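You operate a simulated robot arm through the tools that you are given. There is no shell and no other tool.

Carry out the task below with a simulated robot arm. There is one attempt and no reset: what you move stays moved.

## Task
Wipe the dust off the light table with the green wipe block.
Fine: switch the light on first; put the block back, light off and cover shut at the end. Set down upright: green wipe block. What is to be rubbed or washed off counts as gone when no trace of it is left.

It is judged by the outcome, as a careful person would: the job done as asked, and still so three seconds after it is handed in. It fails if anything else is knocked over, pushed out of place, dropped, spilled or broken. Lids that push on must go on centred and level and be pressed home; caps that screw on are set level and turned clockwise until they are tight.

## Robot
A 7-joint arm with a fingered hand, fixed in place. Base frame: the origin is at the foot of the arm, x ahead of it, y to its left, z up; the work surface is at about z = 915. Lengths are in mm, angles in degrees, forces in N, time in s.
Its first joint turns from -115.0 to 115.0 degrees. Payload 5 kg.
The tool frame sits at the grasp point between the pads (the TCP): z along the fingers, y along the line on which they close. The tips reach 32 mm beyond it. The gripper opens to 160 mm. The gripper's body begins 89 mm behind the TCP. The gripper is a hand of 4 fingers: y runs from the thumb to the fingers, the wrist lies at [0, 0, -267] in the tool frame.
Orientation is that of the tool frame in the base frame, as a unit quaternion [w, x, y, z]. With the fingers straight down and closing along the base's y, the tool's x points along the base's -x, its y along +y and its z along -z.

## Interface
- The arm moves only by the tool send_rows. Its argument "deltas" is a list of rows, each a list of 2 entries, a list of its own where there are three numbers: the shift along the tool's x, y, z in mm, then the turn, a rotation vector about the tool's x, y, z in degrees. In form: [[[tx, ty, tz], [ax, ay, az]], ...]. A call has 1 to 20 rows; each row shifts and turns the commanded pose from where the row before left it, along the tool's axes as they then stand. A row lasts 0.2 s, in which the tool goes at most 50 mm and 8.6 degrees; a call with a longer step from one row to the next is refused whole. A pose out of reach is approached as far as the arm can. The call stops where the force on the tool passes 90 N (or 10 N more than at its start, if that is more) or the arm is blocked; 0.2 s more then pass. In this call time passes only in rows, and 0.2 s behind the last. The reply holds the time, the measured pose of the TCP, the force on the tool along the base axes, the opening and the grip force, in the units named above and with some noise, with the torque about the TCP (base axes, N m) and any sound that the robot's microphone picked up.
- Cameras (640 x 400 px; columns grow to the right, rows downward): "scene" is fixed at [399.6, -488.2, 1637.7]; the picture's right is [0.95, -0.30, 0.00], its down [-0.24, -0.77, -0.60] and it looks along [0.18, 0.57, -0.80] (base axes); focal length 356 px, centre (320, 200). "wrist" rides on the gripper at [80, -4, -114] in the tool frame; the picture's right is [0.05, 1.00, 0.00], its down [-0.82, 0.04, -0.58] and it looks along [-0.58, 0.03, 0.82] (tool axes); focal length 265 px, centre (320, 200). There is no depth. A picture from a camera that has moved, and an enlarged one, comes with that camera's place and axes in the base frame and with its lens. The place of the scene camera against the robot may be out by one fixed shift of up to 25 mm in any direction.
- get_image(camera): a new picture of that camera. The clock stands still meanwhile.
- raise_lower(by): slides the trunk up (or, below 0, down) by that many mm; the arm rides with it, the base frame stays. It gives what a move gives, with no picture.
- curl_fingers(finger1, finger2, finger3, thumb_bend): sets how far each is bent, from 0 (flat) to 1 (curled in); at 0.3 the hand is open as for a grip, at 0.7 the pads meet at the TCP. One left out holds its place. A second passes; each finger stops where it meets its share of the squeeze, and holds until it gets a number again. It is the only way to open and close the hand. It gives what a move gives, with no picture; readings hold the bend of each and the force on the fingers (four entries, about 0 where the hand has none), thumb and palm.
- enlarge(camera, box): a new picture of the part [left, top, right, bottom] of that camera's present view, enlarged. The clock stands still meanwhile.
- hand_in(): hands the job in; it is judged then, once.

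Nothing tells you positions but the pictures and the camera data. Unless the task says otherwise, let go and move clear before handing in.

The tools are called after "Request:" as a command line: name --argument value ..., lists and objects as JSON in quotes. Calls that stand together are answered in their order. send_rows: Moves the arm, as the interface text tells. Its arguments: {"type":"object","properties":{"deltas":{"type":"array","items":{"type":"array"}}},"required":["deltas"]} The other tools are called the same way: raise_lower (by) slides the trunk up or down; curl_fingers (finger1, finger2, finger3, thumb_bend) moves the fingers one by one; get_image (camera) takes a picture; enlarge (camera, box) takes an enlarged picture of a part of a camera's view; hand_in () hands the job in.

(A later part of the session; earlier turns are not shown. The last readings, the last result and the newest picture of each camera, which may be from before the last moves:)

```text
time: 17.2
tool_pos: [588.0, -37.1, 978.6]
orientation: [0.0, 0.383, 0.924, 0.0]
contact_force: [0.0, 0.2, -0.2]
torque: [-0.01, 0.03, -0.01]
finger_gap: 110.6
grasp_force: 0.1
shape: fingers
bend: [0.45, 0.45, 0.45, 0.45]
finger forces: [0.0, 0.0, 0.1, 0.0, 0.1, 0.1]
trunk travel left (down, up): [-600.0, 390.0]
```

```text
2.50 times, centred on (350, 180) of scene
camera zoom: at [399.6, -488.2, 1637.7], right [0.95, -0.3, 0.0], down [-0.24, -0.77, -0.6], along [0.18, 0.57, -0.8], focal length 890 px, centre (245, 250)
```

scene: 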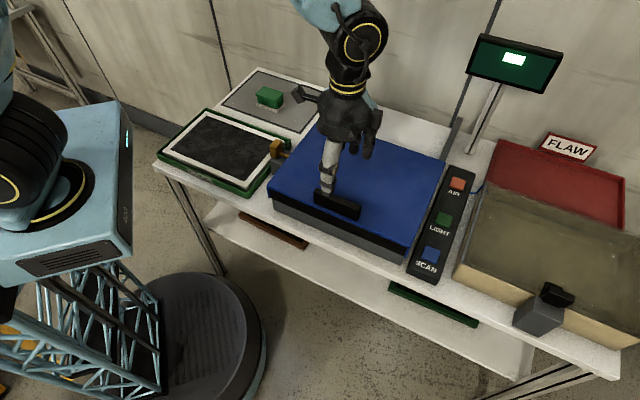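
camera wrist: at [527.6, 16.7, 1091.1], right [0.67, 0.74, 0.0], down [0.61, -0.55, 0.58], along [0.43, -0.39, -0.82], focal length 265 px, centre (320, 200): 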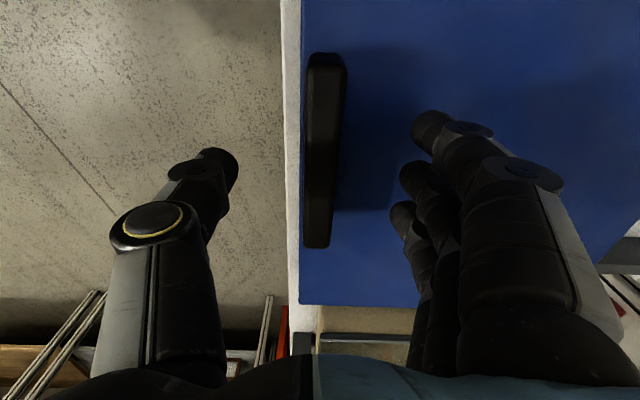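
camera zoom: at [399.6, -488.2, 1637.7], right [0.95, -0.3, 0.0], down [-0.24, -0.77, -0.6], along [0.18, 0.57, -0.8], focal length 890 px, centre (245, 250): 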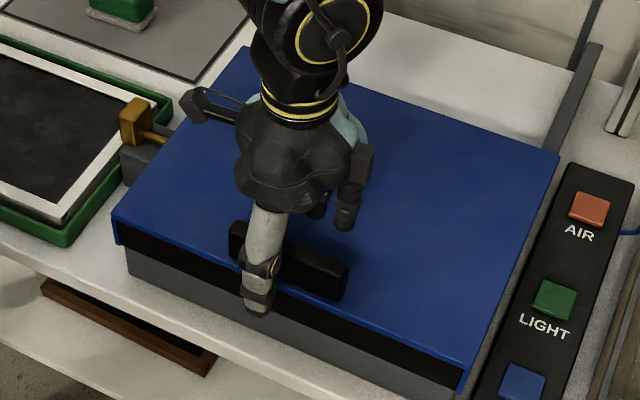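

Request:
send_rows --deltas '[[[0, 0, 10], [0, 0, 0]], [[0, 0, 8], [0, 0, 0]], [[0, 0, 6], [0, 0, 0]]]'

Request:
curl_fingers --finger1 0.65 --finger2 0.65 --finger3 0.65 --thumb_bend 0.65

Request:
get_image --camera "wrist"

Request:
enlarge --camera "scene" --box '[270, 100, 430, 260]'

```text
time: 18.0
tool_pos: [589.2, -36.9, 954.5]
orientation: [0.001, 0.383, 0.924, 0.0]
contact_force: [0.1, -0.8, 0.3]
torque: [0.03, -0.05, 0.02]
finger_gap: 110.6
grasp_force: 0.1
shape: fingers
bend: [0.45, 0.45, 0.45, 0.45]
finger forces: [0.1, 0.0, 0.1, 0.0, 0.0, 0.0]
trunk travel left (down, up): [-600.0, 390.0]
```

```text
time: 19.0
tool_pos: [588.7, -37.2, 956.6]
orientation: [0.001, 0.383, 0.924, 0.0]
contact_force: [0.2, 0.1, 0.0]
torque: [-0.01, 0.01, -0.01]
finger_gap: 37.3
grasp_force: 0.4
shape: fingers
bend: [0.65, 0.65, 0.65, 0.65]
finger forces: [0.1, 0.2, 0.1, 0.0, 0.1, 0.0]
trunk travel left (down, up): [-600.0, 390.0]
```

```text
taken
camera wrist: at [527.2, 17.0, 1068.4], right [0.67, 0.74, 0.0], down [0.61, -0.55, 0.58], along [0.43, -0.39, -0.82], focal length 265 px, centre (320, 200)
```

wrist: 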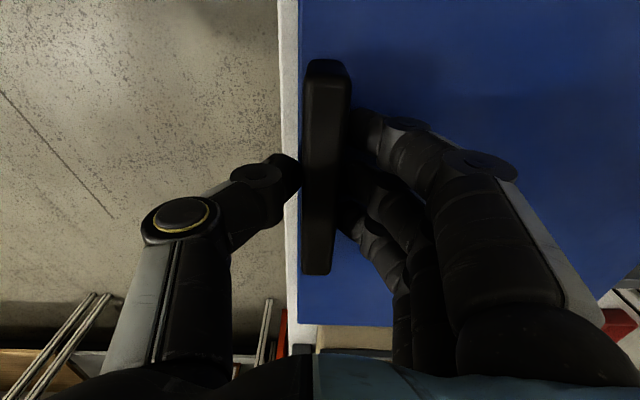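

```text
2.50 times, centred on (350, 180) of scene
camera zoom: at [399.6, -488.2, 1637.7], right [0.95, -0.3, 0.0], down [-0.24, -0.77, -0.6], along [0.18, 0.57, -0.8], focal length 890 px, centre (245, 250)
```

zoom: 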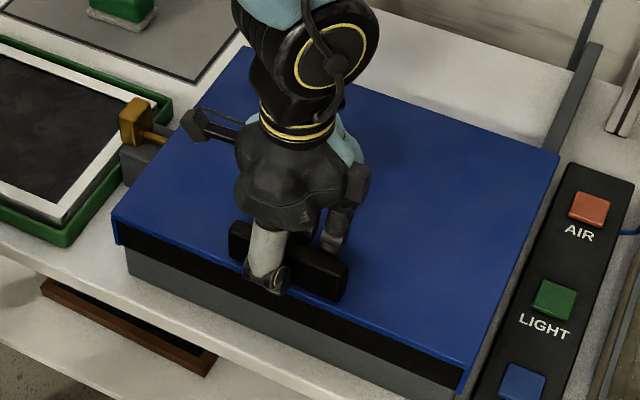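

The fingers straddle the handle. I'll close lightly on it.

Request:
curl_fingers --finger1 0.72 --finger2 0.72 --finger3 0.72 --thumb_bend 0.72

Request:
send_rows --deltas '[[[0, 5, 0], [0, 0, 0]], [[0, 5, 0], [0, 0, 0]]]'

Request:
enlarge --camera "scene" --box '[250, 100, 470, 280]'

```text
time: 20.0
tool_pos: [587.7, -36.1, 955.8]
orientation: [0.0, 0.383, 0.924, 0.0]
contact_force: [4.7, 6.8, -13.1]
torque: [0.07, -0.06, 0.04]
finger_gap: 33.5
grasp_force: 14.5
shape: fingers
bend: [0.68, 0.68, 0.68, 0.68]
finger forces: [6.0, 6.1, 6.1, 0.1, 10.3, 0.0]
trunk travel left (down, up): [-600.0, 390.0]
```

```text
time: 20.6
tool_pos: [594.8, -30.7, 955.1]
orientation: [0.0, 0.382, 0.924, 0.0]
contact_force: [-2.9, 3.5, -9.3]
torque: [0.07, 0.09, -0.06]
finger_gap: 33.8
grasp_force: 13.5
shape: fingers
bend: [0.7, 0.7, 0.7, 0.68]
finger forces: [4.6, 4.5, 4.3, 0.0, 13.6, 0.0]
trunk travel left (down, up): [-600.0, 390.0]
```

```text
2.22 times, centred on (360, 190) of scene
camera zoom: at [399.6, -488.2, 1637.7], right [0.95, -0.3, 0.0], down [-0.24, -0.77, -0.6], along [0.18, 0.57, -0.8], focal length 791 px, centre (231, 222)
```

zoom: 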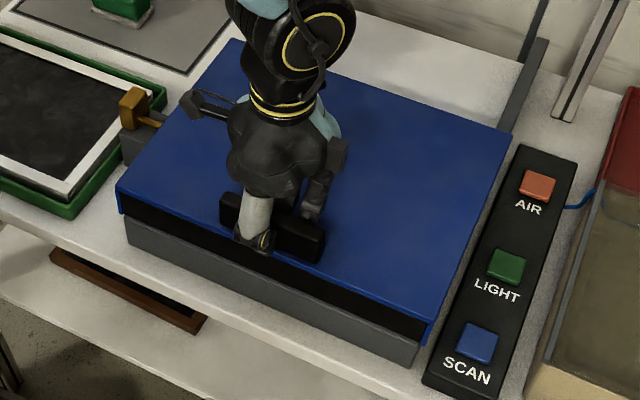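

The cover is sliding back freely. I'll push it further in moderate rows.

Request:
send_rows --deltas '[[[0, 10, 0], [0, 0, 0]], [[0, 10, 0], [0, 0, 0]], [[0, 10, 0], [0, 0, 0]], [[0, 10, 0], [0, 0, 0]], [[0, 10, 0], [0, 0, 0]], [[0, 10, 0], [0, 0, 0]]]'

Request:
get_image --camera "scene"

Request:
get_image --camera "wrist"

```text
time: 22.0
tool_pos: [638.3, 13.8, 956.3]
orientation: [0.0, 0.383, 0.924, 0.001]
contact_force: [-2.0, 4.6, -1.3]
torque: [0.06, 0.08, -0.06]
finger_gap: 33.7
grasp_force: 15.1
shape: fingers
bend: [0.7, 0.7, 0.7, 0.68]
finger forces: [5.4, 5.4, 5.3, 0.0, 14.3, 0.0]
trunk travel left (down, up): [-600.0, 390.0]
```

```text
taken
```

scene: 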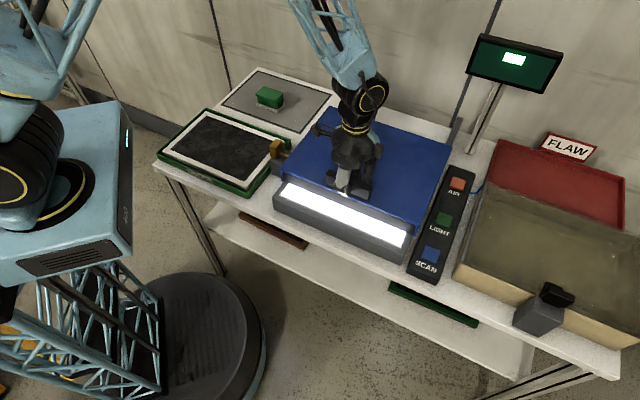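

```text
taken
camera wrist: at [577.0, 66.4, 1068.2], right [0.67, 0.74, 0.0], down [0.61, -0.55, 0.58], along [0.43, -0.39, -0.82], focal length 265 px, centre (320, 200)
```

wrist: 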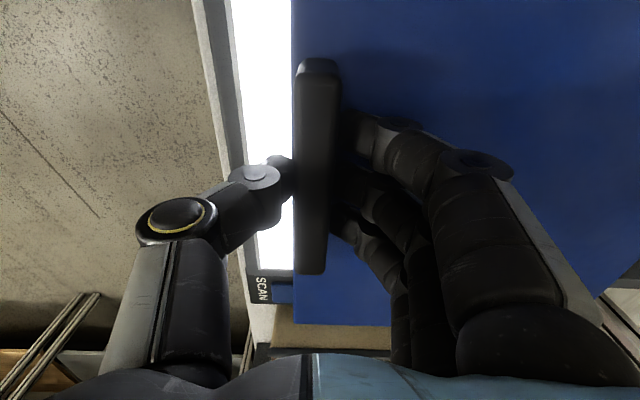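

The light is on and the panel is showing. I'll keep sliding the cover open.

Request:
send_rows --deltas '[[[0, 12, 0], [0, 0, 0]], [[0, 12, 0], [0, 0, 0]], [[0, 12, 0], [0, 0, 0]], [[0, 12, 0], [0, 0, 0]], [[0, 12, 0], [0, 0, 0]], [[0, 12, 0], [0, 0, 0]], [[0, 12, 0], [0, 0, 0]], [[0, 12, 0], [0, 0, 0]], [[0, 12, 0], [0, 0, 0]], [[0, 12, 0], [0, 0, 0]]]'

Request:
get_image --camera "scene"

```text
time: 24.2
tool_pos: [723.8, 96.9, 954.4]
orientation: [0.0, 0.383, 0.924, 0.0]
contact_force: [-2.5, 4.0, -8.3]
torque: [0.11, 0.05, -0.06]
finger_gap: 33.9
grasp_force: 12.9
shape: fingers
bend: [0.7, 0.7, 0.7, 0.67]
finger forces: [4.8, 4.9, 4.7, 0.0, 12.4, 0.0]
trunk travel left (down, up): [-600.0, 390.0]
```

```text
taken
```

scene: 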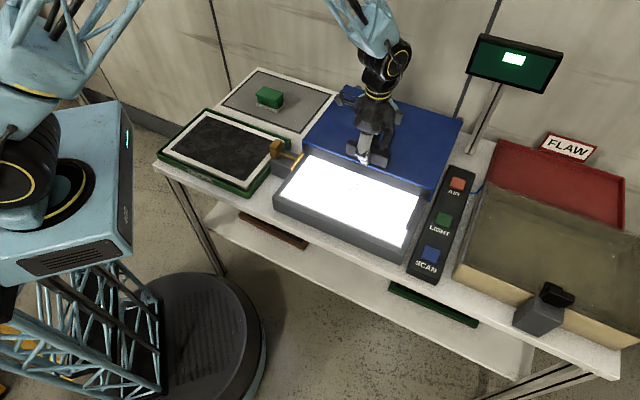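

Request:
send_rows --deltas '[[[0, 10, 0], [0, 0, 0]], [[0, 10, 0], [0, 0, 0]], [[0, 10, 0], [0, 0, 0]], [[0, 10, 0], [0, 0, 0]], [[0, 10, 0], [0, 0, 0]], [[0, 8, 0], [0, 0, 0]]]'

Request:
enlarge --camera "scene" --box '[250, 60, 490, 280]'

```text
time: 25.6
tool_pos: [763.1, 138.7, 956.1]
orientation: [0.001, 0.383, 0.924, 0.0]
contact_force: [-2.8, 2.0, -1.7]
torque: [0.02, 0.08, -0.04]
finger_gap: 33.9
grasp_force: 14.4
shape: fingers
bend: [0.7, 0.7, 0.7, 0.67]
finger forces: [4.8, 4.6, 4.7, 0.1, 14.6, 0.0]
trunk travel left (down, up): [-600.0, 390.0]
```

```text
1.82 times, centred on (370, 170) of scene
camera zoom: at [399.6, -488.2, 1637.7], right [0.95, -0.3, 0.0], down [-0.24, -0.77, -0.6], along [0.18, 0.57, -0.8], focal length 647 px, centre (229, 254)
```

zoom: 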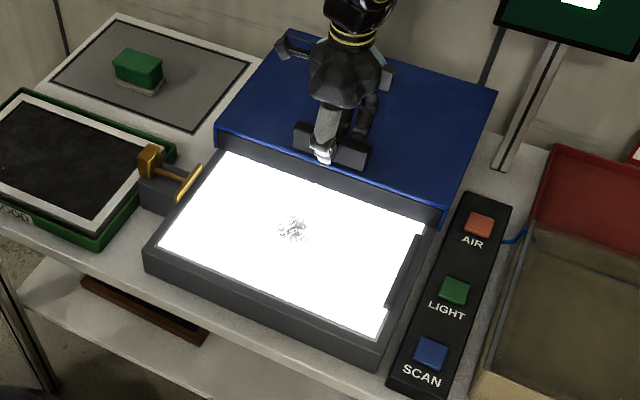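

The whole lit panel is uncovered and I can see a grey dust patch near its middle. I'll release the handle, rise and look closely.

Request:
curl_fingers --finger1 0.45 --finger2 0.45 --finger3 0.45 --thumb_bend 0.45

Request:
send_rows --deltas '[[[0, 0, -20], [0, 0, 0]], [[0, 0, -40], [0, 0, 0]], [[0, 0, -45], [0, 0, 0]], [[0, 0, -45], [0, 0, 0]], [[0, 0, -45], [0, 0, 0]], [[45, 0, 0], [0, 0, 0]], [[45, 0, 0], [0, 0, 0]], [[45, 0, 0], [0, 0, 0]], [[45, 0, 0], [0, 0, 0]]]'

Request:
get_image --camera "scene"

Request:
enlarge --camera "scene" --box '[270, 130, 430, 260]'

Request:
get_image --camera "wrist"

```text
time: 26.6
tool_pos: [764.3, 138.8, 955.7]
orientation: [0.0, 0.383, 0.924, 0.0]
contact_force: [-0.1, 0.4, -0.5]
torque: [-0.01, 0.02, -0.02]
finger_gap: 110.3
grasp_force: 0.0
shape: fingers
bend: [0.45, 0.45, 0.45, 0.45]
finger forces: [0.0, 0.0, 0.0, 0.0, 0.0, 0.1]
trunk travel left (down, up): [-600.0, 390.0]
```

```text
time: 28.6
tool_pos: [636.1, 267.0, 1151.3]
orientation: [0.001, 0.384, 0.924, -0.001]
contact_force: [0.1, 0.8, 1.1]
torque: [-0.03, -0.03, -0.01]
finger_gap: 110.5
grasp_force: 0.1
shape: fingers
bend: [0.45, 0.45, 0.45, 0.45]
finger forces: [0.0, 0.0, 0.1, 0.0, 0.0, 0.0]
trunk travel left (down, up): [-600.0, 390.0]
```

```text
taken
```

scene: 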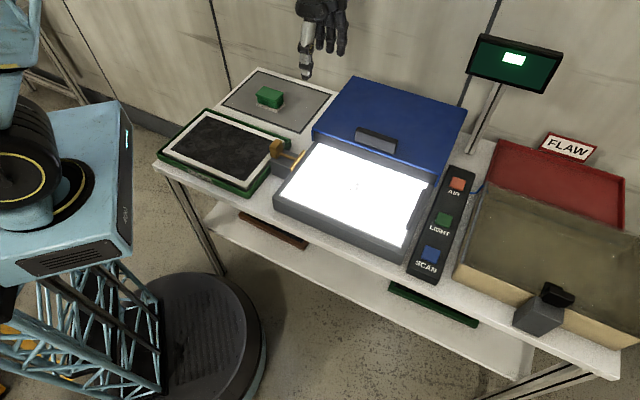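

```text
3.08 times, centred on (350, 195) of scene
camera zoom: at [399.6, -488.2, 1637.7], right [0.95, -0.3, 0.0], down [-0.24, -0.77, -0.6], along [0.18, 0.57, -0.8], focal length 1095 px, centre (228, 215)
```

zoom: 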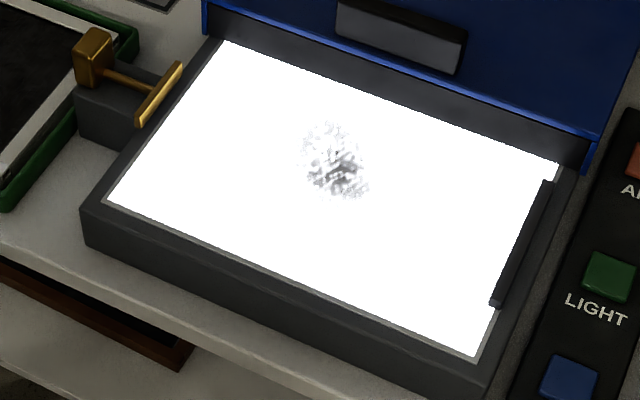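

```text
taken
camera wrist: at [576.3, 320.5, 1264.5], right [0.67, 0.74, 0.0], down [0.61, -0.55, 0.58], along [0.43, -0.39, -0.82], focal length 265 px, centre (320, 200)
```

wrist: 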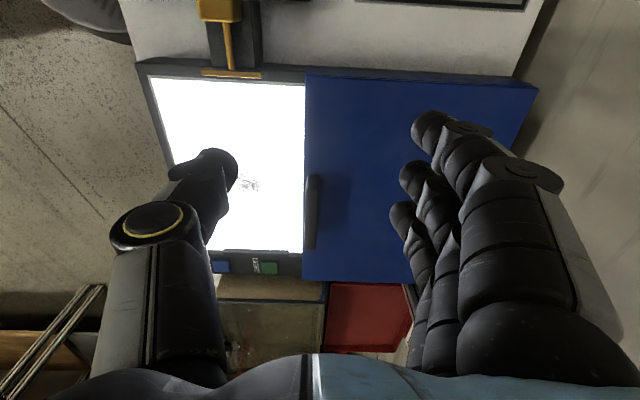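

The light is on and the dust is a single patch near the middle of the glass. Next I'll move above the green block to measure it.

Request:
send_rows --deltas '[[[37, 17, 0], [0, 0, 0]], [[37, 17, 0], [0, 0, 0]], [[37, 17, 0], [0, 0, 0]], [[37, 17, 0], [0, 0, 0]], [[37, 17, 0], [0, 0, 0]], [[37, 17, 0], [0, 0, 0]], [[37, 17, 0], [0, 0, 0]]]'

Request:
get_image --camera "wrist"

Request:
enlarge --camera "wrist" --box '[240, 30, 400, 150]'

Request:
enlarge --camera "scene" --box '[240, 75, 300, 120]'

```text
time: 30.2
tool_pos: [538.1, 533.6, 1149.0]
orientation: [0.0, 0.384, 0.923, -0.001]
contact_force: [-0.2, -0.1, 0.3]
torque: [-0.03, 0.01, -0.01]
finger_gap: 110.8
grasp_force: 0.0
shape: fingers
bend: [0.45, 0.45, 0.45, 0.45]
finger forces: [0.0, 0.1, 0.0, 0.0, 0.0, 0.0]
trunk travel left (down, up): [-600.0, 390.0]
```

```text
taken
camera wrist: at [476.9, 587.2, 1262.4], right [0.67, 0.74, 0.0], down [0.61, -0.55, 0.58], along [0.43, -0.39, -0.82], focal length 265 px, centre (320, 200)
```

wrist: 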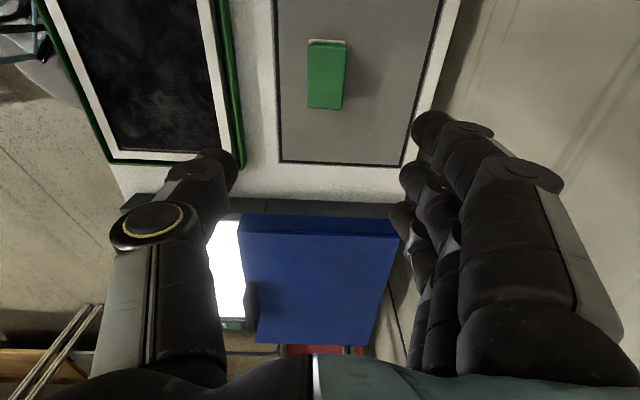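

```text
3.33 times, centred on (320, 90) of wrist
camera zoom: at [476.9, 587.2, 1262.4], right [0.67, 0.74, 0.0], down [0.61, -0.55, 0.58], along [0.43, -0.39, -0.82], focal length 885 px, centre (320, 567)
```

zoom: 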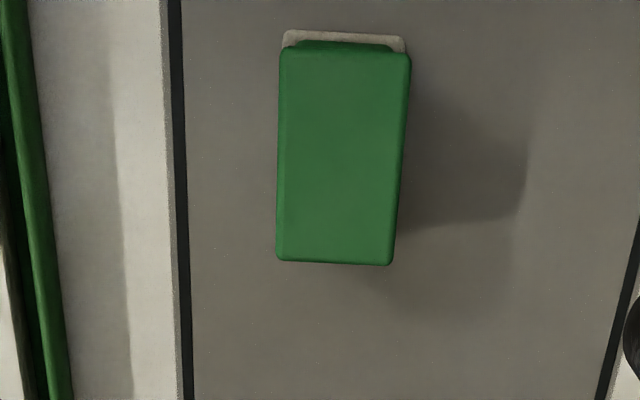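

```text
8.89 times, centred on (270, 98) of scene
camera zoom: at [399.6, -488.2, 1637.7], right [0.95, -0.3, 0.0], down [-0.24, -0.77, -0.6], along [0.18, 0.57, -0.8], focal length 3164 px, centre (764, 1111)
```

zoom: 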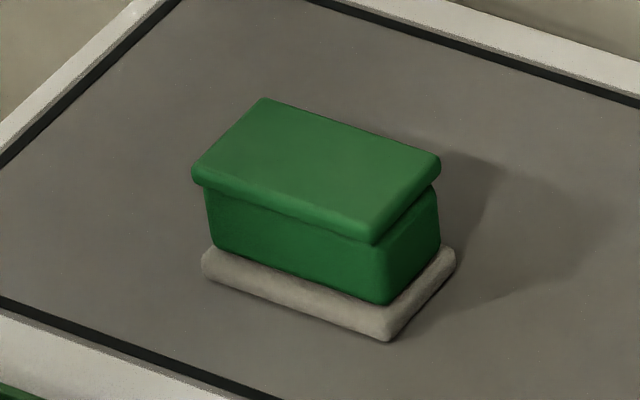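

The block is 80 × 50 mm with its long side along the table's length. It's centred at about (539, 543) with its top at z ≈ 863, on a mat at z ≈ 814. I'll centre over it and descend partway to check alignment.

Request:
send_rows --deltas '[[[6, 7, 0], [0, 0, 0]], [[0, 0, 40], [0, 0, 0]], [[0, 0, 40], [0, 0, 0]], [[0, 0, 40], [0, 0, 0]], [[0, 0, 40], [0, 0, 0]], [[0, 0, 30], [0, 0, 0]]]'

Request:
get_image --camera "wrist"

Request:
enlarge --camera "scene" --box '[220, 40, 320, 130]'

```text
time: 31.6
tool_pos: [536.4, 543.3, 961.8]
orientation: [0.001, 0.382, 0.924, 0.0]
contact_force: [-0.9, 0.2, 1.0]
torque: [-0.01, 0.02, 0.01]
finger_gap: 110.8
grasp_force: 0.0
shape: fingers
bend: [0.45, 0.45, 0.45, 0.45]
finger forces: [0.0, 0.1, 0.0, 0.1, 0.0, 0.1]
trunk travel left (down, up): [-600.0, 390.0]
```

```text
taken
camera wrist: at [477.3, 597.3, 1074.0], right [0.67, 0.74, 0.0], down [0.61, -0.55, 0.58], along [0.43, -0.39, -0.82], focal length 265 px, centre (320, 200)
```

wrist: 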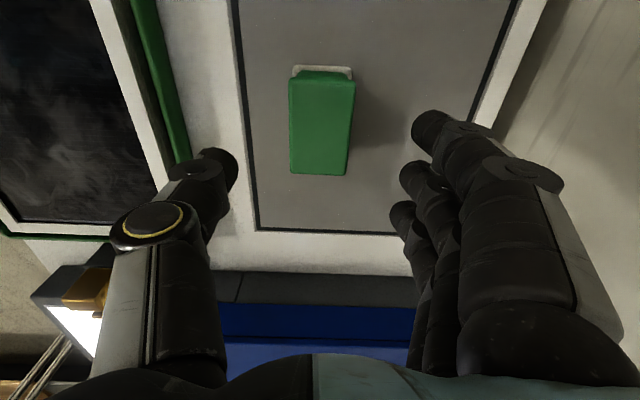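

```text
4.44 times, centred on (270, 85) of scene
camera zoom: at [399.6, -488.2, 1637.7], right [0.95, -0.3, 0.0], down [-0.24, -0.77, -0.6], along [0.18, 0.57, -0.8], focal length 1582 px, centre (542, 711)
```

zoom: 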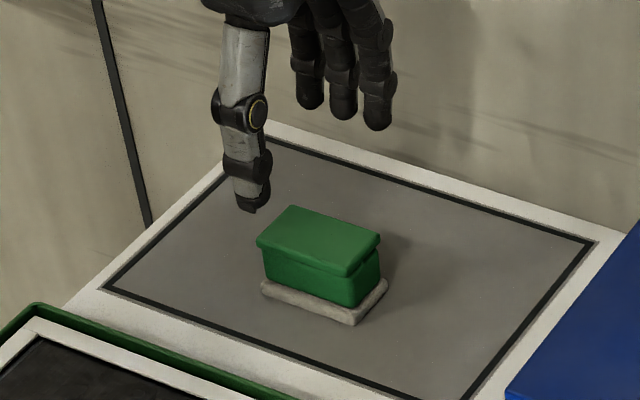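

Centred within a millimetre or two. I'll descend to grip height.

Request:
send_rows --deltas '[[[0, 0, 35], [0, 0, 0]], [[0, 0, 30], [0, 0, 0]], [[0, 0, 18], [0, 0, 0]], [[0, 0, 8], [0, 0, 0]], [[0, 0, 5], [0, 0, 0]]]'

Request:
get_image --camera "wrist"

Request:
enlarge --camera "scene" --box '[220, 40, 320, 130]'

```text
time: 32.8
tool_pos: [536.8, 541.4, 866.5]
orientation: [0.001, 0.382, 0.924, 0.001]
contact_force: [-0.1, -0.5, -0.8]
torque: [0.0, 0.0, 0.0]
finger_gap: 110.7
grasp_force: 0.0
shape: fingers
bend: [0.45, 0.45, 0.45, 0.45]
finger forces: [0.1, 0.1, 0.1, 0.0, 0.0, 0.0]
trunk travel left (down, up): [-600.0, 390.0]
```

```text
taken
camera wrist: at [477.1, 595.4, 977.7], right [0.67, 0.74, 0.0], down [0.61, -0.55, 0.58], along [0.43, -0.39, -0.82], focal length 265 px, centre (320, 200)
```

wrist: 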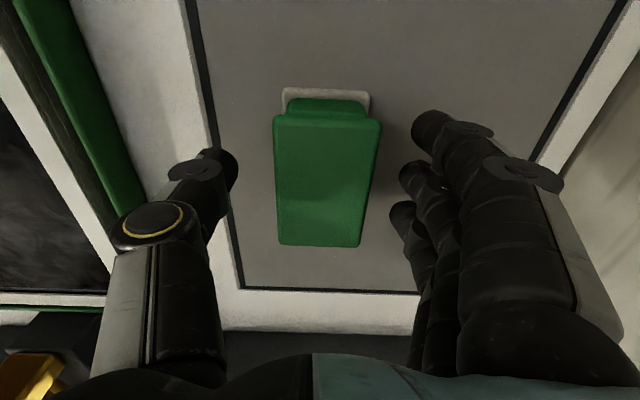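

```text
4.44 times, centred on (270, 85) of scene
camera zoom: at [399.6, -488.2, 1637.7], right [0.95, -0.3, 0.0], down [-0.24, -0.77, -0.6], along [0.18, 0.57, -0.8], focal length 1582 px, centre (542, 711)
```

zoom: 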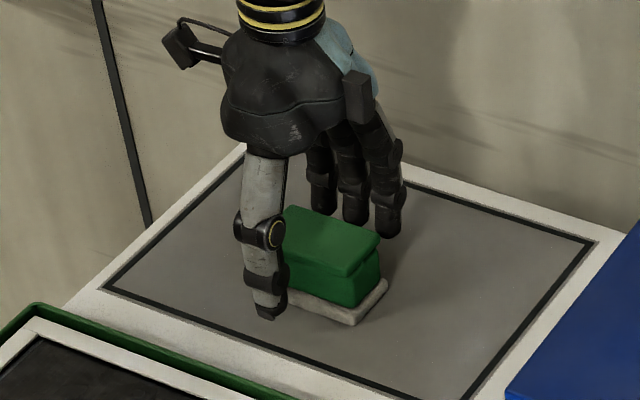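

The thumb and fingers are astride the block, above the felt. I'll shift slightly and close on it.

Request:
send_rows --deltas '[[[3, 1, 0], [0, 0, 0]]]'

Request:
curl_fingers --finger1 0.58 --finger2 0.58 --finger3 0.58 --thumb_bend 0.58

Request:
get_image --camera "wrist"

Request:
enlarge --camera "scene" --box '[220, 40, 320, 130]'

```text
time: 33.2
tool_pos: [537.4, 545.4, 864.5]
orientation: [0.001, 0.382, 0.924, 0.0]
contact_force: [-0.4, -0.1, 0.0]
torque: [0.02, 0.0, 0.04]
finger_gap: 110.7
grasp_force: 0.0
shape: fingers
bend: [0.45, 0.45, 0.45, 0.45]
finger forces: [0.1, 0.0, 0.1, 0.0, 0.1, 0.1]
trunk travel left (down, up): [-600.0, 390.0]
```

```text
time: 34.2
tool_pos: [537.4, 544.1, 864.2]
orientation: [0.001, 0.382, 0.924, 0.0]
contact_force: [0.4, 0.2, -0.2]
torque: [-0.02, 0.0, 0.02]
finger_gap: 65.4
grasp_force: 0.1
shape: fingers
bend: [0.57, 0.57, 0.57, 0.57]
finger forces: [0.0, 0.0, 0.1, 0.0, 0.0, 0.1]
trunk travel left (down, up): [-600.0, 390.0]
```

```text
taken
camera wrist: at [476.0, 598.0, 977.8], right [0.67, 0.74, 0.0], down [0.61, -0.55, 0.58], along [0.43, -0.39, -0.82], focal length 265 px, centre (320, 200)
```

wrist: 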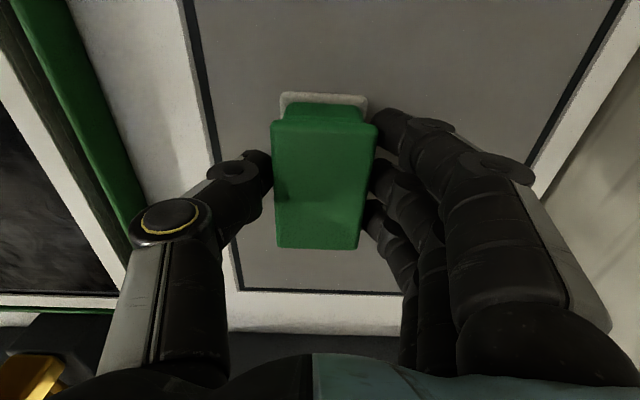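

```text
4.44 times, centred on (270, 85) of scene
camera zoom: at [399.6, -488.2, 1637.7], right [0.95, -0.3, 0.0], down [-0.24, -0.77, -0.6], along [0.18, 0.57, -0.8], focal length 1582 px, centre (542, 711)
```

zoom: 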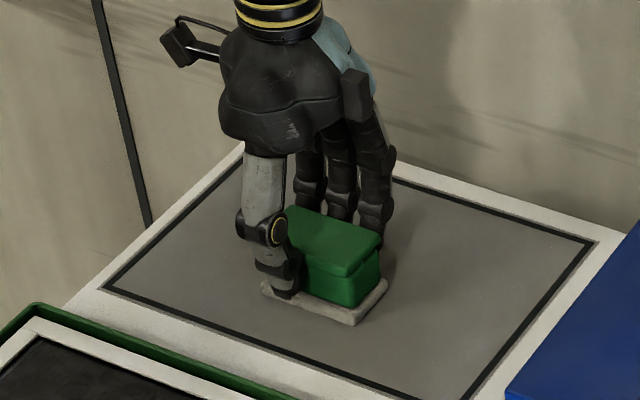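

Request:
curl_fingers --finger1 0.75 --finger2 0.75 --finger3 0.75 --thumb_bend 0.75

Request:
get_image --camera "wrist"

Request:
enlarge --camera "scene" --box '[220, 40, 320, 130]'

```text
time: 35.2
tool_pos: [537.2, 544.4, 865.7]
orientation: [0.0, 0.383, 0.924, 0.0]
contact_force: [0.0, 0.1, -1.5]
torque: [0.01, -0.01, -0.01]
finger_gap: 56.3
grasp_force: 28.7
shape: fingers
bend: [0.61, 0.61, 0.61, 0.66]
finger forces: [9.9, 9.7, 9.9, 0.0, 27.4, 0.1]
trunk travel left (down, up): [-600.0, 390.0]
```

```text
taken
camera wrist: at [476.1, 598.0, 977.7], right [0.67, 0.74, 0.0], down [0.61, -0.55, 0.58], along [0.43, -0.39, -0.82], focal length 265 px, centre (320, 200)
```

wrist: 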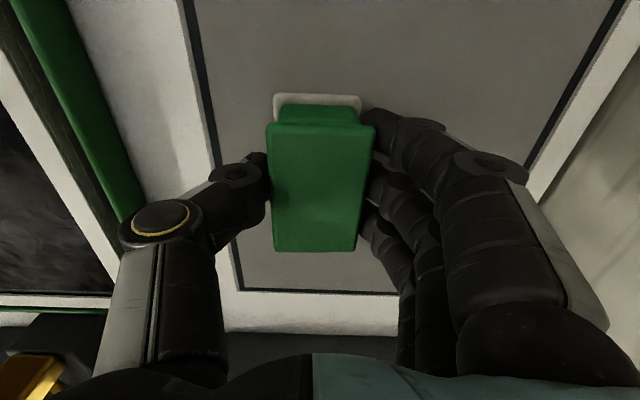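

```text
4.44 times, centred on (270, 85) of scene
camera zoom: at [399.6, -488.2, 1637.7], right [0.95, -0.3, 0.0], down [-0.24, -0.77, -0.6], along [0.18, 0.57, -0.8], focal length 1582 px, centre (542, 711)
```

zoom: 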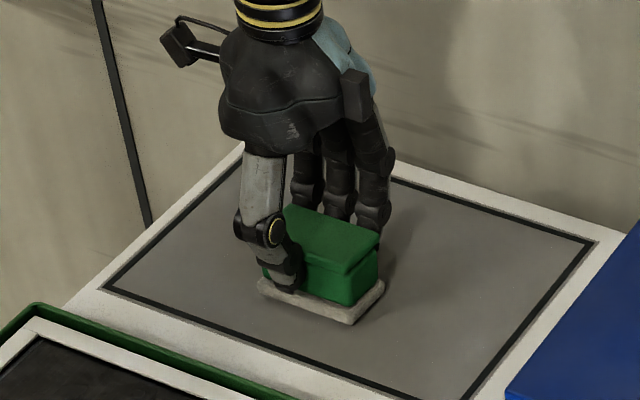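

Firm grip (29 N). I'll lift slowly and check that it comes up level.

Request:
send_rows --deltas '[[[0, 0, -5], [0, 0, 0]], [[0, 0, -10], [0, 0, 0]], [[0, 0, -15], [0, 0, 0]]]'

Request:
get_image --camera "wrist"

Request:
enlarge --camera "scene" --box '[220, 30, 320, 120]'

```text
time: 36.0
tool_pos: [536.1, 544.3, 895.1]
orientation: [0.0, 0.383, 0.924, 0.0]
contact_force: [-0.1, -0.1, -1.3]
torque: [0.01, -0.03, -0.02]
finger_gap: 56.3
grasp_force: 29.3
shape: fingers
bend: [0.61, 0.61, 0.61, 0.66]
finger forces: [9.8, 10.0, 9.9, 0.0, 27.4, 0.1]
trunk travel left (down, up): [-600.0, 390.0]
```

```text
taken
camera wrist: at [475.0, 598.1, 1007.8], right [0.67, 0.74, 0.0], down [0.61, -0.55, 0.58], along [0.43, -0.39, -0.82], focal length 265 px, centre (320, 200)
```

wrist: 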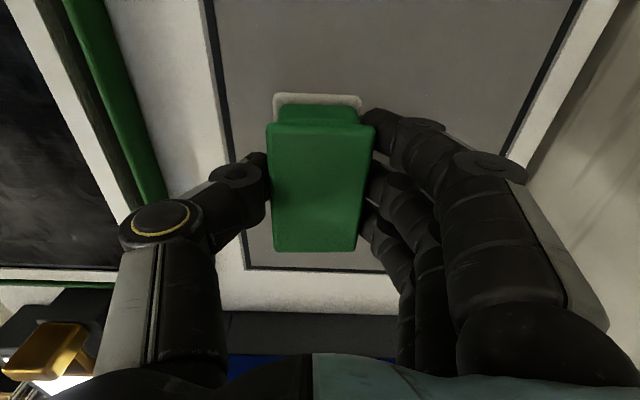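

```text
4.44 times, centred on (270, 75) of scene
camera zoom: at [399.6, -488.2, 1637.7], right [0.95, -0.3, 0.0], down [-0.24, -0.77, -0.6], along [0.18, 0.57, -0.8], focal length 1582 px, centre (542, 756)
```

zoom: 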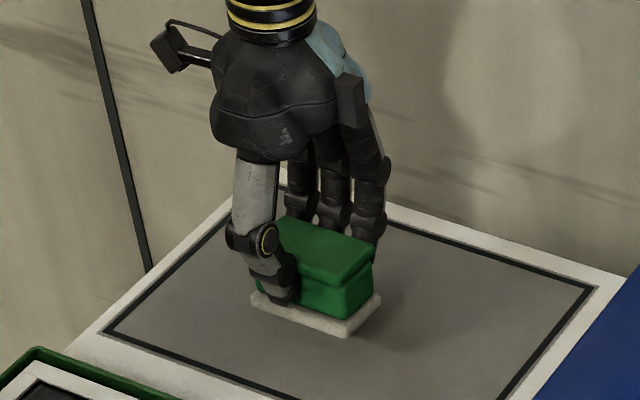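

The block is lifted level. I'll raise it and carry it over the light table to look at the dust from above.

Request:
send_rows --deltas '[[[0, 0, -40], [0, 0, 0]], [[0, 0, -40], [0, 0, 0]], [[0, 0, -40], [0, 0, 0]], [[0, 0, -40], [0, 0, 0]], [[-20, -9, -40], [0, 0, 0]], [[-38, -18.8, -40], [0, 0, 0]], [[-38, -18.8, -25], [0, 0, 0]], [[-38, -18.8, 0], [0, 0, 0]], [[-38, -18.8, 0], [0, 0, 0]], [[-38, -18.8, 0], [0, 0, 0]], [[-38, -18.8, 0], [0, 0, 0]], [[-38, -18.8, 0], [0, 0, 0]], [[-38, -18.8, 0], [0, 0, 0]], [[-38, -18.8, 0], [0, 0, 0]], [[-38, -18.8, 0], [0, 0, 0]], [[-38, -18.8, 0], [0, 0, 0]], [[-38, -18.8, 0], [0, 0, 0]], [[-20, -9.2, 0], [0, 0, 0]]]'

Request:
get_image --camera "wrist"

Request:
enlarge --camera "wrist" --box '[200, 0, 400, 110]'

```text
refused: row 6 steps farther than a row can; nothing moved
```

```text
taken
camera wrist: at [475.0, 598.1, 1007.8], right [0.67, 0.74, 0.0], down [0.61, -0.55, 0.58], along [0.43, -0.39, -0.82], focal length 265 px, centre (320, 200)
```

wrist: 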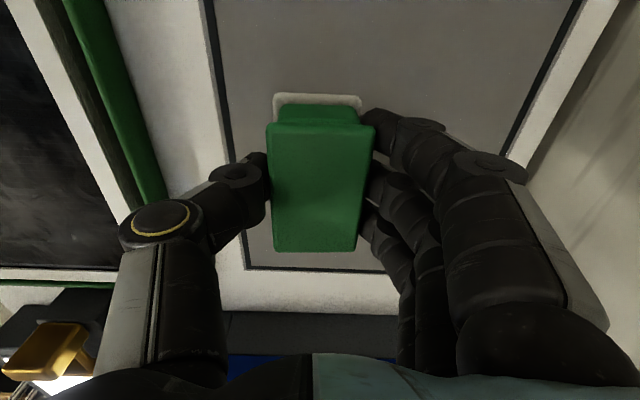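

```text
3.20 times, centred on (300, 55) of wrist
camera zoom: at [475.0, 598.1, 1007.8], right [0.67, 0.74, 0.0], down [0.61, -0.55, 0.58], along [0.43, -0.39, -0.82], focal length 849 px, centre (384, 664)
```

zoom: 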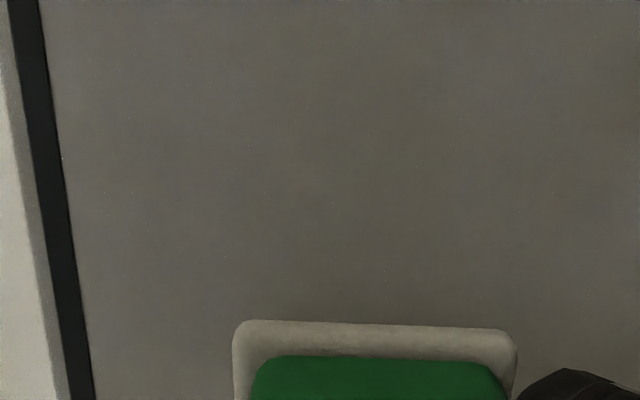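

The call was refused because one row was too long, and nothing moved. I'll resend with shorter steps.

Request:
send_rows --deltas '[[[0, 0, -40], [0, 0, 0]], [[0, 0, -45], [0, 0, 0]], [[0, 0, -45], [0, 0, 0]], [[0, 0, -45], [0, 0, 0]], [[0, 0, -45], [0, 0, 0]], [[-20, -9, -30], [0, 0, 0]], [[-37, -18, -20], [0, 0, 0]], [[-38, -18.8, -15], [0, 0, 0]], [[-38, -18.8, 0], [0, 0, 0]], [[-38, -18.8, 0], [0, 0, 0]], [[-38, -18.8, 0], [0, 0, 0]], [[-38, -18.8, 0], [0, 0, 0]], [[-38, -18.8, 0], [0, 0, 0]], [[-38, -18.8, 0], [0, 0, 0]], [[-38, -18.8, 0], [0, 0, 0]], [[-38, -18.8, 0], [0, 0, 0]], [[-38, -18.8, 0], [0, 0, 0]], [[-38, -18.8, 0], [0, 0, 0]], [[-20, -9.2, 0], [0, 0, 0]]]'

Request:
get_image --camera "wrist"

Request:
enlarge --camera "wrist" --box '[200, 0, 400, 110]'

```text
time: 40.0
tool_pos: [715.2, 22.8, 1179.9]
orientation: [0.0, 0.383, 0.924, 0.0]
contact_force: [-0.1, 0.1, -0.4]
torque: [0.02, 0.02, -0.02]
finger_gap: 55.9
grasp_force: 28.3
shape: fingers
bend: [0.61, 0.61, 0.61, 0.66]
finger forces: [9.8, 9.8, 9.8, 0.1, 26.7, 0.0]
trunk travel left (down, up): [-600.0, 390.0]
```

```text
taken
camera wrist: at [654.2, 75.7, 1293.0], right [0.67, 0.74, 0.0], down [0.61, -0.55, 0.58], along [0.43, -0.39, -0.82], focal length 265 px, centre (320, 200)
```

wrist: 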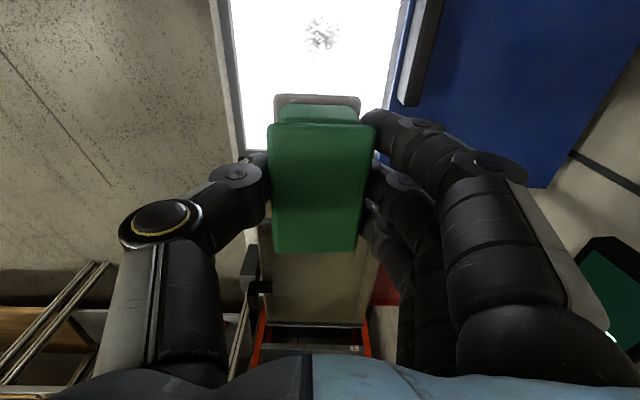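

```text
3.20 times, centred on (300, 55) of wrist
camera zoom: at [654.2, 75.7, 1293.0], right [0.67, 0.74, 0.0], down [0.61, -0.55, 0.58], along [0.43, -0.39, -0.82], focal length 849 px, centre (384, 664)
```

zoom: 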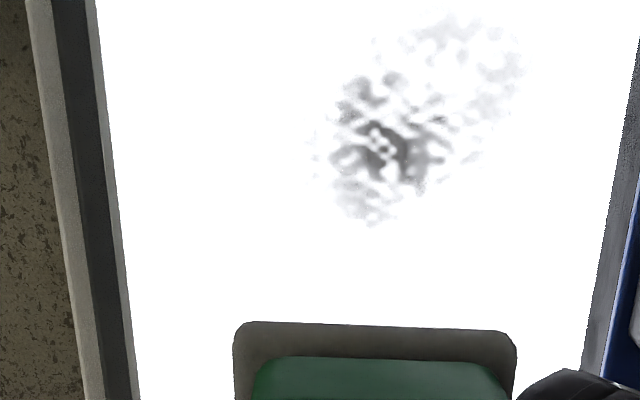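

The dust spans roughly 85 × 95 mm, centred at (679, 64) on glass at z ≈ 875. The open cover and its handle sit just behind it. To keep the fingers clear of the handle I'll turn the hand -90° about the vertical before wiping.

Request:
send_rows --deltas '[[[0, 0, 0], [0, 0, -8.2]], [[0, 0, 0], [0, 0, -8.2]], [[0, 0, 0], [0, 0, -8.2]], [[0, 0, 0], [0, 0, -8.2]], [[0, 0, 0], [0, 0, -8.2]], [[0, 0, 0], [0, 0, -8.2]], [[0, 0, 0], [0, 0, -8.2]], [[0, 0, 0], [0, 0, -8.2]], [[0, 0, 0], [0, 0, -8.2]], [[0, 0, 0], [0, 0, -8.2]], [[0, 0, 0], [0, 0, -8]]]'

Request:
get_image --camera "wrist"

Request:
get_image --camera "scene"

```text
time: 42.4
tool_pos: [714.3, 23.0, 1180.7]
orientation: [-0.001, -0.383, 0.924, 0.0]
contact_force: [0.0, -0.5, -1.5]
torque: [0.0, 0.03, 0.03]
finger_gap: 55.9
grasp_force: 28.1
shape: fingers
bend: [0.61, 0.61, 0.61, 0.66]
finger forces: [9.7, 9.9, 9.9, 0.1, 26.7, 0.0]
trunk travel left (down, up): [-600.0, 390.0]
```

```text
taken
camera wrist: at [660.2, -37.7, 1292.6], right [-0.74, 0.67, 0.0], down [0.55, 0.61, 0.58], along [0.39, 0.43, -0.82], focal length 265 px, centre (320, 200)
```

wrist: 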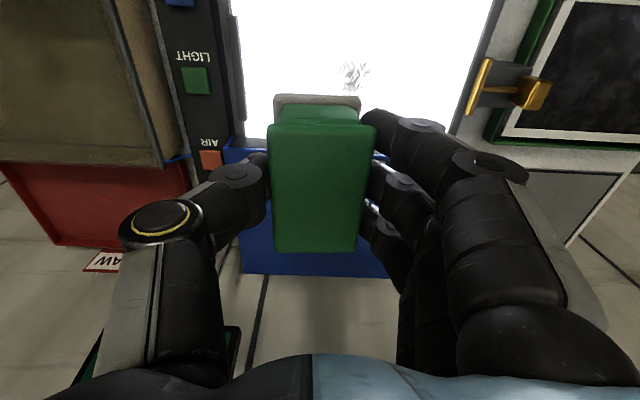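

```text
taken
```

scene: 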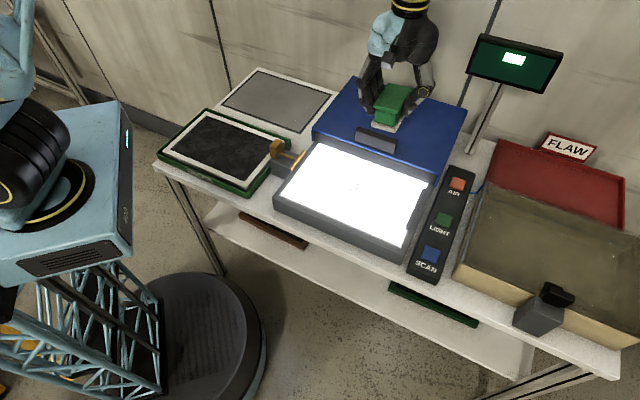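

Request:
enlarge --camera "wrist" --box '[230, 0, 500, 150]'

Request:
enlarge --camera "wrist" --box '[310, 40, 410, 110]'

```text
2.37 times, centred on (365, 75) of wrist
camera zoom: at [660.2, -37.7, 1292.6], right [-0.74, 0.67, 0.0], down [0.55, 0.61, 0.58], along [0.39, 0.43, -0.82], focal length 629 px, centre (213, 496)
```

zoom: 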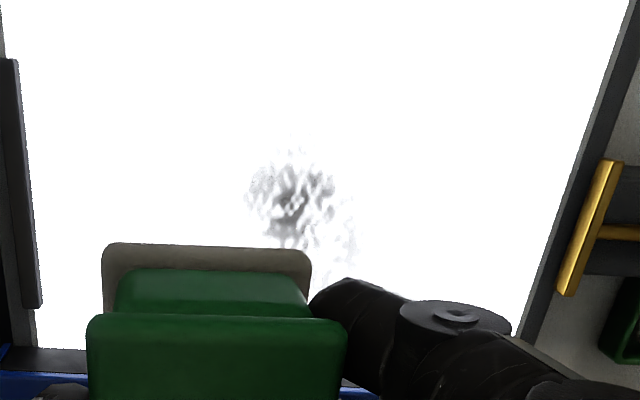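

```text
5.71 times, centred on (360, 75) of wrist
camera zoom: at [660.2, -37.7, 1292.6], right [-0.74, 0.67, 0.0], down [0.55, 0.61, 0.58], along [0.39, 0.43, -0.82], focal length 1517 px, centre (91, 914)
```

zoom: 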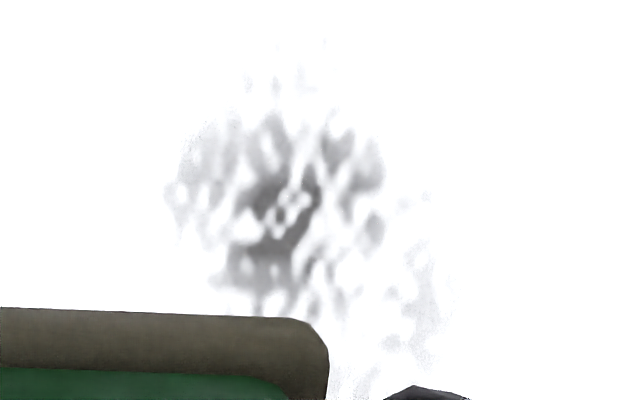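

The glass is at roughly z = 860–875. I'll move over the clean glass just left of the dust and come down toward it in stages.

Request:
send_rows --deltas '[[[4, 41, 0], [0, 0, 0]], [[4, 41, 0], [0, 0, 0]], [[3.4, 41.8, 0], [0, 0, 0]], [[0, 0, 45], [0, 0, 0]], [[0, 0, 45], [0, 0, 0]], [[0, 0, 45], [0, 0, 0]], [[0, 0, 45], [0, 0, 0]], [[0, 0, 35], [0, 0, 0]], [[0, 0, 15], [0, 0, 0]]]'

Request:
get_image --camera "wrist"

Request:
enlarge --camera "scene" --box '[250, 60, 450, 260]'

```text
time: 44.4
tool_pos: [620.1, 102.4, 949.5]
orientation: [0.0, -0.383, 0.924, 0.0]
contact_force: [-0.4, -0.1, -0.4]
torque: [-0.01, 0.03, 0.04]
finger_gap: 56.0
grasp_force: 27.9
shape: fingers
bend: [0.61, 0.61, 0.61, 0.66]
finger forces: [9.7, 9.8, 9.9, 0.0, 26.7, 0.0]
trunk travel left (down, up): [-600.0, 390.0]
```

```text
taken
camera wrist: at [565.4, 42.9, 1062.2], right [-0.74, 0.67, 0.0], down [0.55, 0.61, 0.58], along [0.39, 0.43, -0.82], focal length 265 px, centre (320, 200)
```

wrist: 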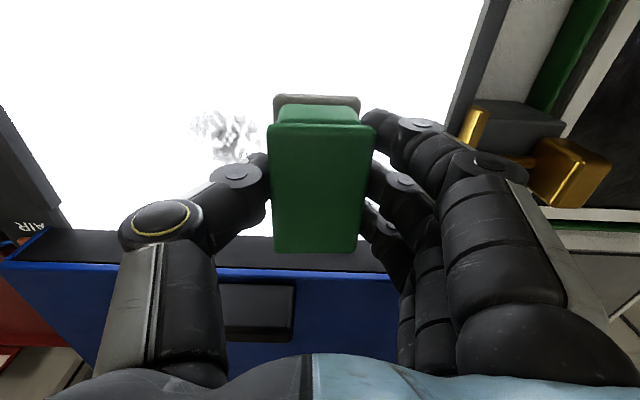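

```text
2.00 times, centred on (350, 160) of scene
camera zoom: at [399.6, -488.2, 1637.7], right [0.95, -0.3, 0.0], down [-0.24, -0.77, -0.6], along [0.18, 0.57, -0.8], focal length 712 px, centre (260, 280)
```

zoom: 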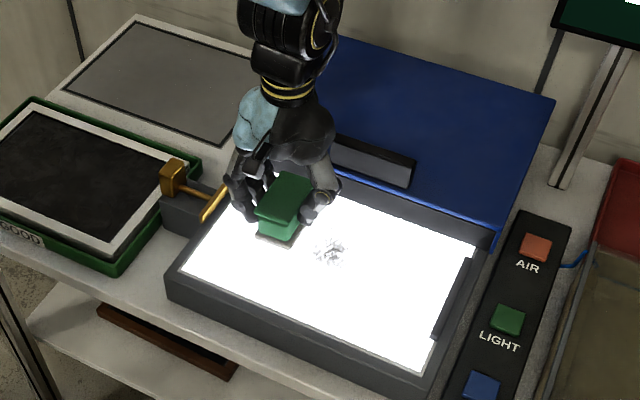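

Request:
send_rows --deltas '[[[0, 0, 8], [0, 0, 0]], [[0, 0, 6], [0, 0, 0]], [[0, 0, 4], [0, 0, 0]]]'

Request:
enlarge --camera "scene" --box '[300, 120, 400, 220]'

```text
time: 45.2
tool_pos: [619.5, 102.7, 932.1]
orientation: [0.0, -0.383, 0.924, 0.0]
contact_force: [-0.5, 0.5, -1.2]
torque: [-0.01, 0.02, -0.02]
finger_gap: 55.7
grasp_force: 27.9
shape: fingers
bend: [0.61, 0.61, 0.61, 0.66]
finger forces: [9.9, 9.9, 9.8, 0.0, 26.7, 0.1]
trunk travel left (down, up): [-600.0, 390.0]
```

```text
4.00 times, centred on (350, 170) of scene
camera zoom: at [399.6, -488.2, 1637.7], right [0.95, -0.3, 0.0], down [-0.24, -0.77, -0.6], along [0.18, 0.57, -0.8], focal length 1424 px, centre (200, 320)
```

zoom: 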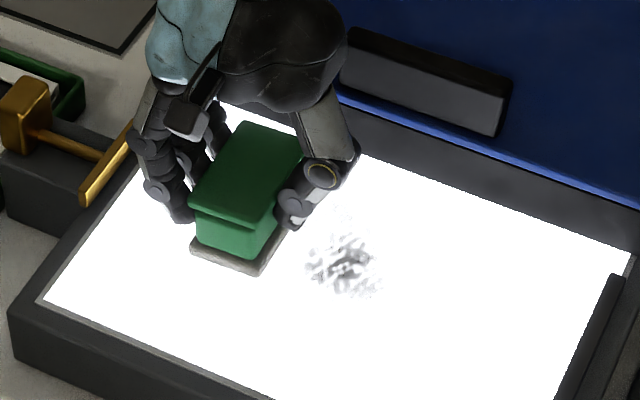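

Request:
send_rows --deltas '[[[0, -10, 3], [0, 0, 0]], [[0, 0, 3], [0, 0, 0]], [[0, 0, 2], [0, 0, 0]]]'

Request:
send_rows --deltas '[[[0, 0, 2], [0, 0, 0]], [[0, 0, 2], [0, 0, 0]]]'

```text
time: 46.0
tool_pos: [626.1, 96.8, 923.9]
orientation: [0.0, -0.383, 0.924, 0.0]
contact_force: [-0.7, -0.2, -1.6]
torque: [-0.03, -0.01, 0.01]
finger_gap: 55.8
grasp_force: 28.4
shape: fingers
bend: [0.61, 0.61, 0.61, 0.66]
finger forces: [9.8, 9.9, 9.9, 0.0, 26.8, 0.0]
trunk travel left (down, up): [-600.0, 390.0]
```

```text
time: 46.6
tool_pos: [626.6, 96.0, 921.0]
orientation: [0.001, -0.384, 0.924, 0.0]
contact_force: [-1.1, 0.9, 20.3]
torque: [0.35, 0.44, 0.06]
finger_gap: 55.5
grasp_force: 29.4
shape: fingers
bend: [0.62, 0.62, 0.62, 0.66]
finger forces: [10.1, 10.2, 10.2, 0.1, 28.3, 0.1]
trunk travel left (down, up): [-600.0, 390.0]
```

Contact with the glass at TCP z ≈ 921 (20 N). I'll ease off by 1 mm and make the first stroke across the dust along the table's length.

Request:
send_rows --deltas '[[[0, 0, -1.2], [0, 0, 0]]]'

Request:
send_rows --deltas '[[[0, -8, 0], [0, 0, 0]], [[0, -8, 0], [0, 0, 0]], [[0, -8, 0], [0, 0, 0]], [[0, -8, 0], [0, 0, 0]]]'

Request:
get_image --camera "wrist"

Request:
enlarge --camera "scene" --box '[300, 120, 400, 220]'

```text
time: 47.0
tool_pos: [626.0, 95.1, 921.2]
orientation: [0.0, -0.382, 0.924, 0.001]
contact_force: [1.1, 1.6, 14.8]
torque: [0.33, 0.28, -0.01]
finger_gap: 55.7
grasp_force: 29.4
shape: fingers
bend: [0.62, 0.62, 0.62, 0.66]
finger forces: [10.1, 10.1, 10.1, 0.1, 27.7, 0.1]
trunk travel left (down, up): [-600.0, 390.0]
```

```text
time: 48.0
tool_pos: [648.1, 72.8, 922.2]
orientation: [0.0, -0.382, 0.924, -0.001]
contact_force: [-4.5, 5.6, 8.8]
torque: [0.52, 0.48, -0.03]
finger_gap: 55.9
grasp_force: 28.0
shape: fingers
bend: [0.62, 0.62, 0.62, 0.67]
finger forces: [10.7, 10.8, 10.6, 0.0, 23.9, 0.1]
trunk travel left (down, up): [-600.0, 390.0]
```

```text
taken
camera wrist: at [593.2, 12.5, 1035.0], right [-0.74, 0.67, 0.0], down [0.55, 0.61, 0.58], along [0.39, 0.43, -0.82], focal length 265 px, centre (320, 200)
```

wrist: 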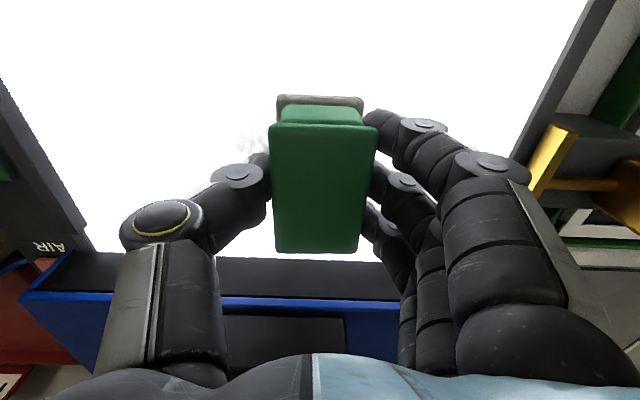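

```text
4.00 times, centred on (350, 170) of scene
camera zoom: at [399.6, -488.2, 1637.7], right [0.95, -0.3, 0.0], down [-0.24, -0.77, -0.6], along [0.18, 0.57, -0.8], focal length 1424 px, centre (200, 320)
```

zoom: 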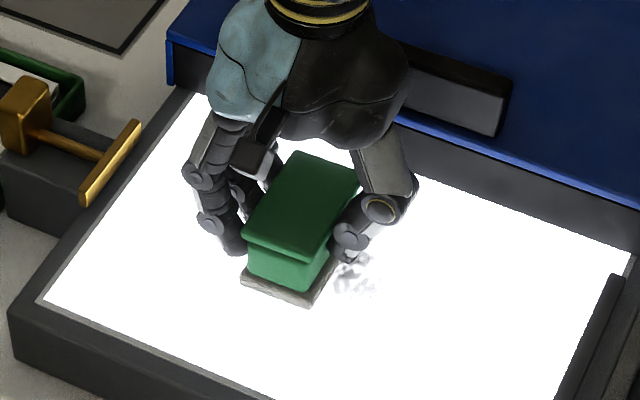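

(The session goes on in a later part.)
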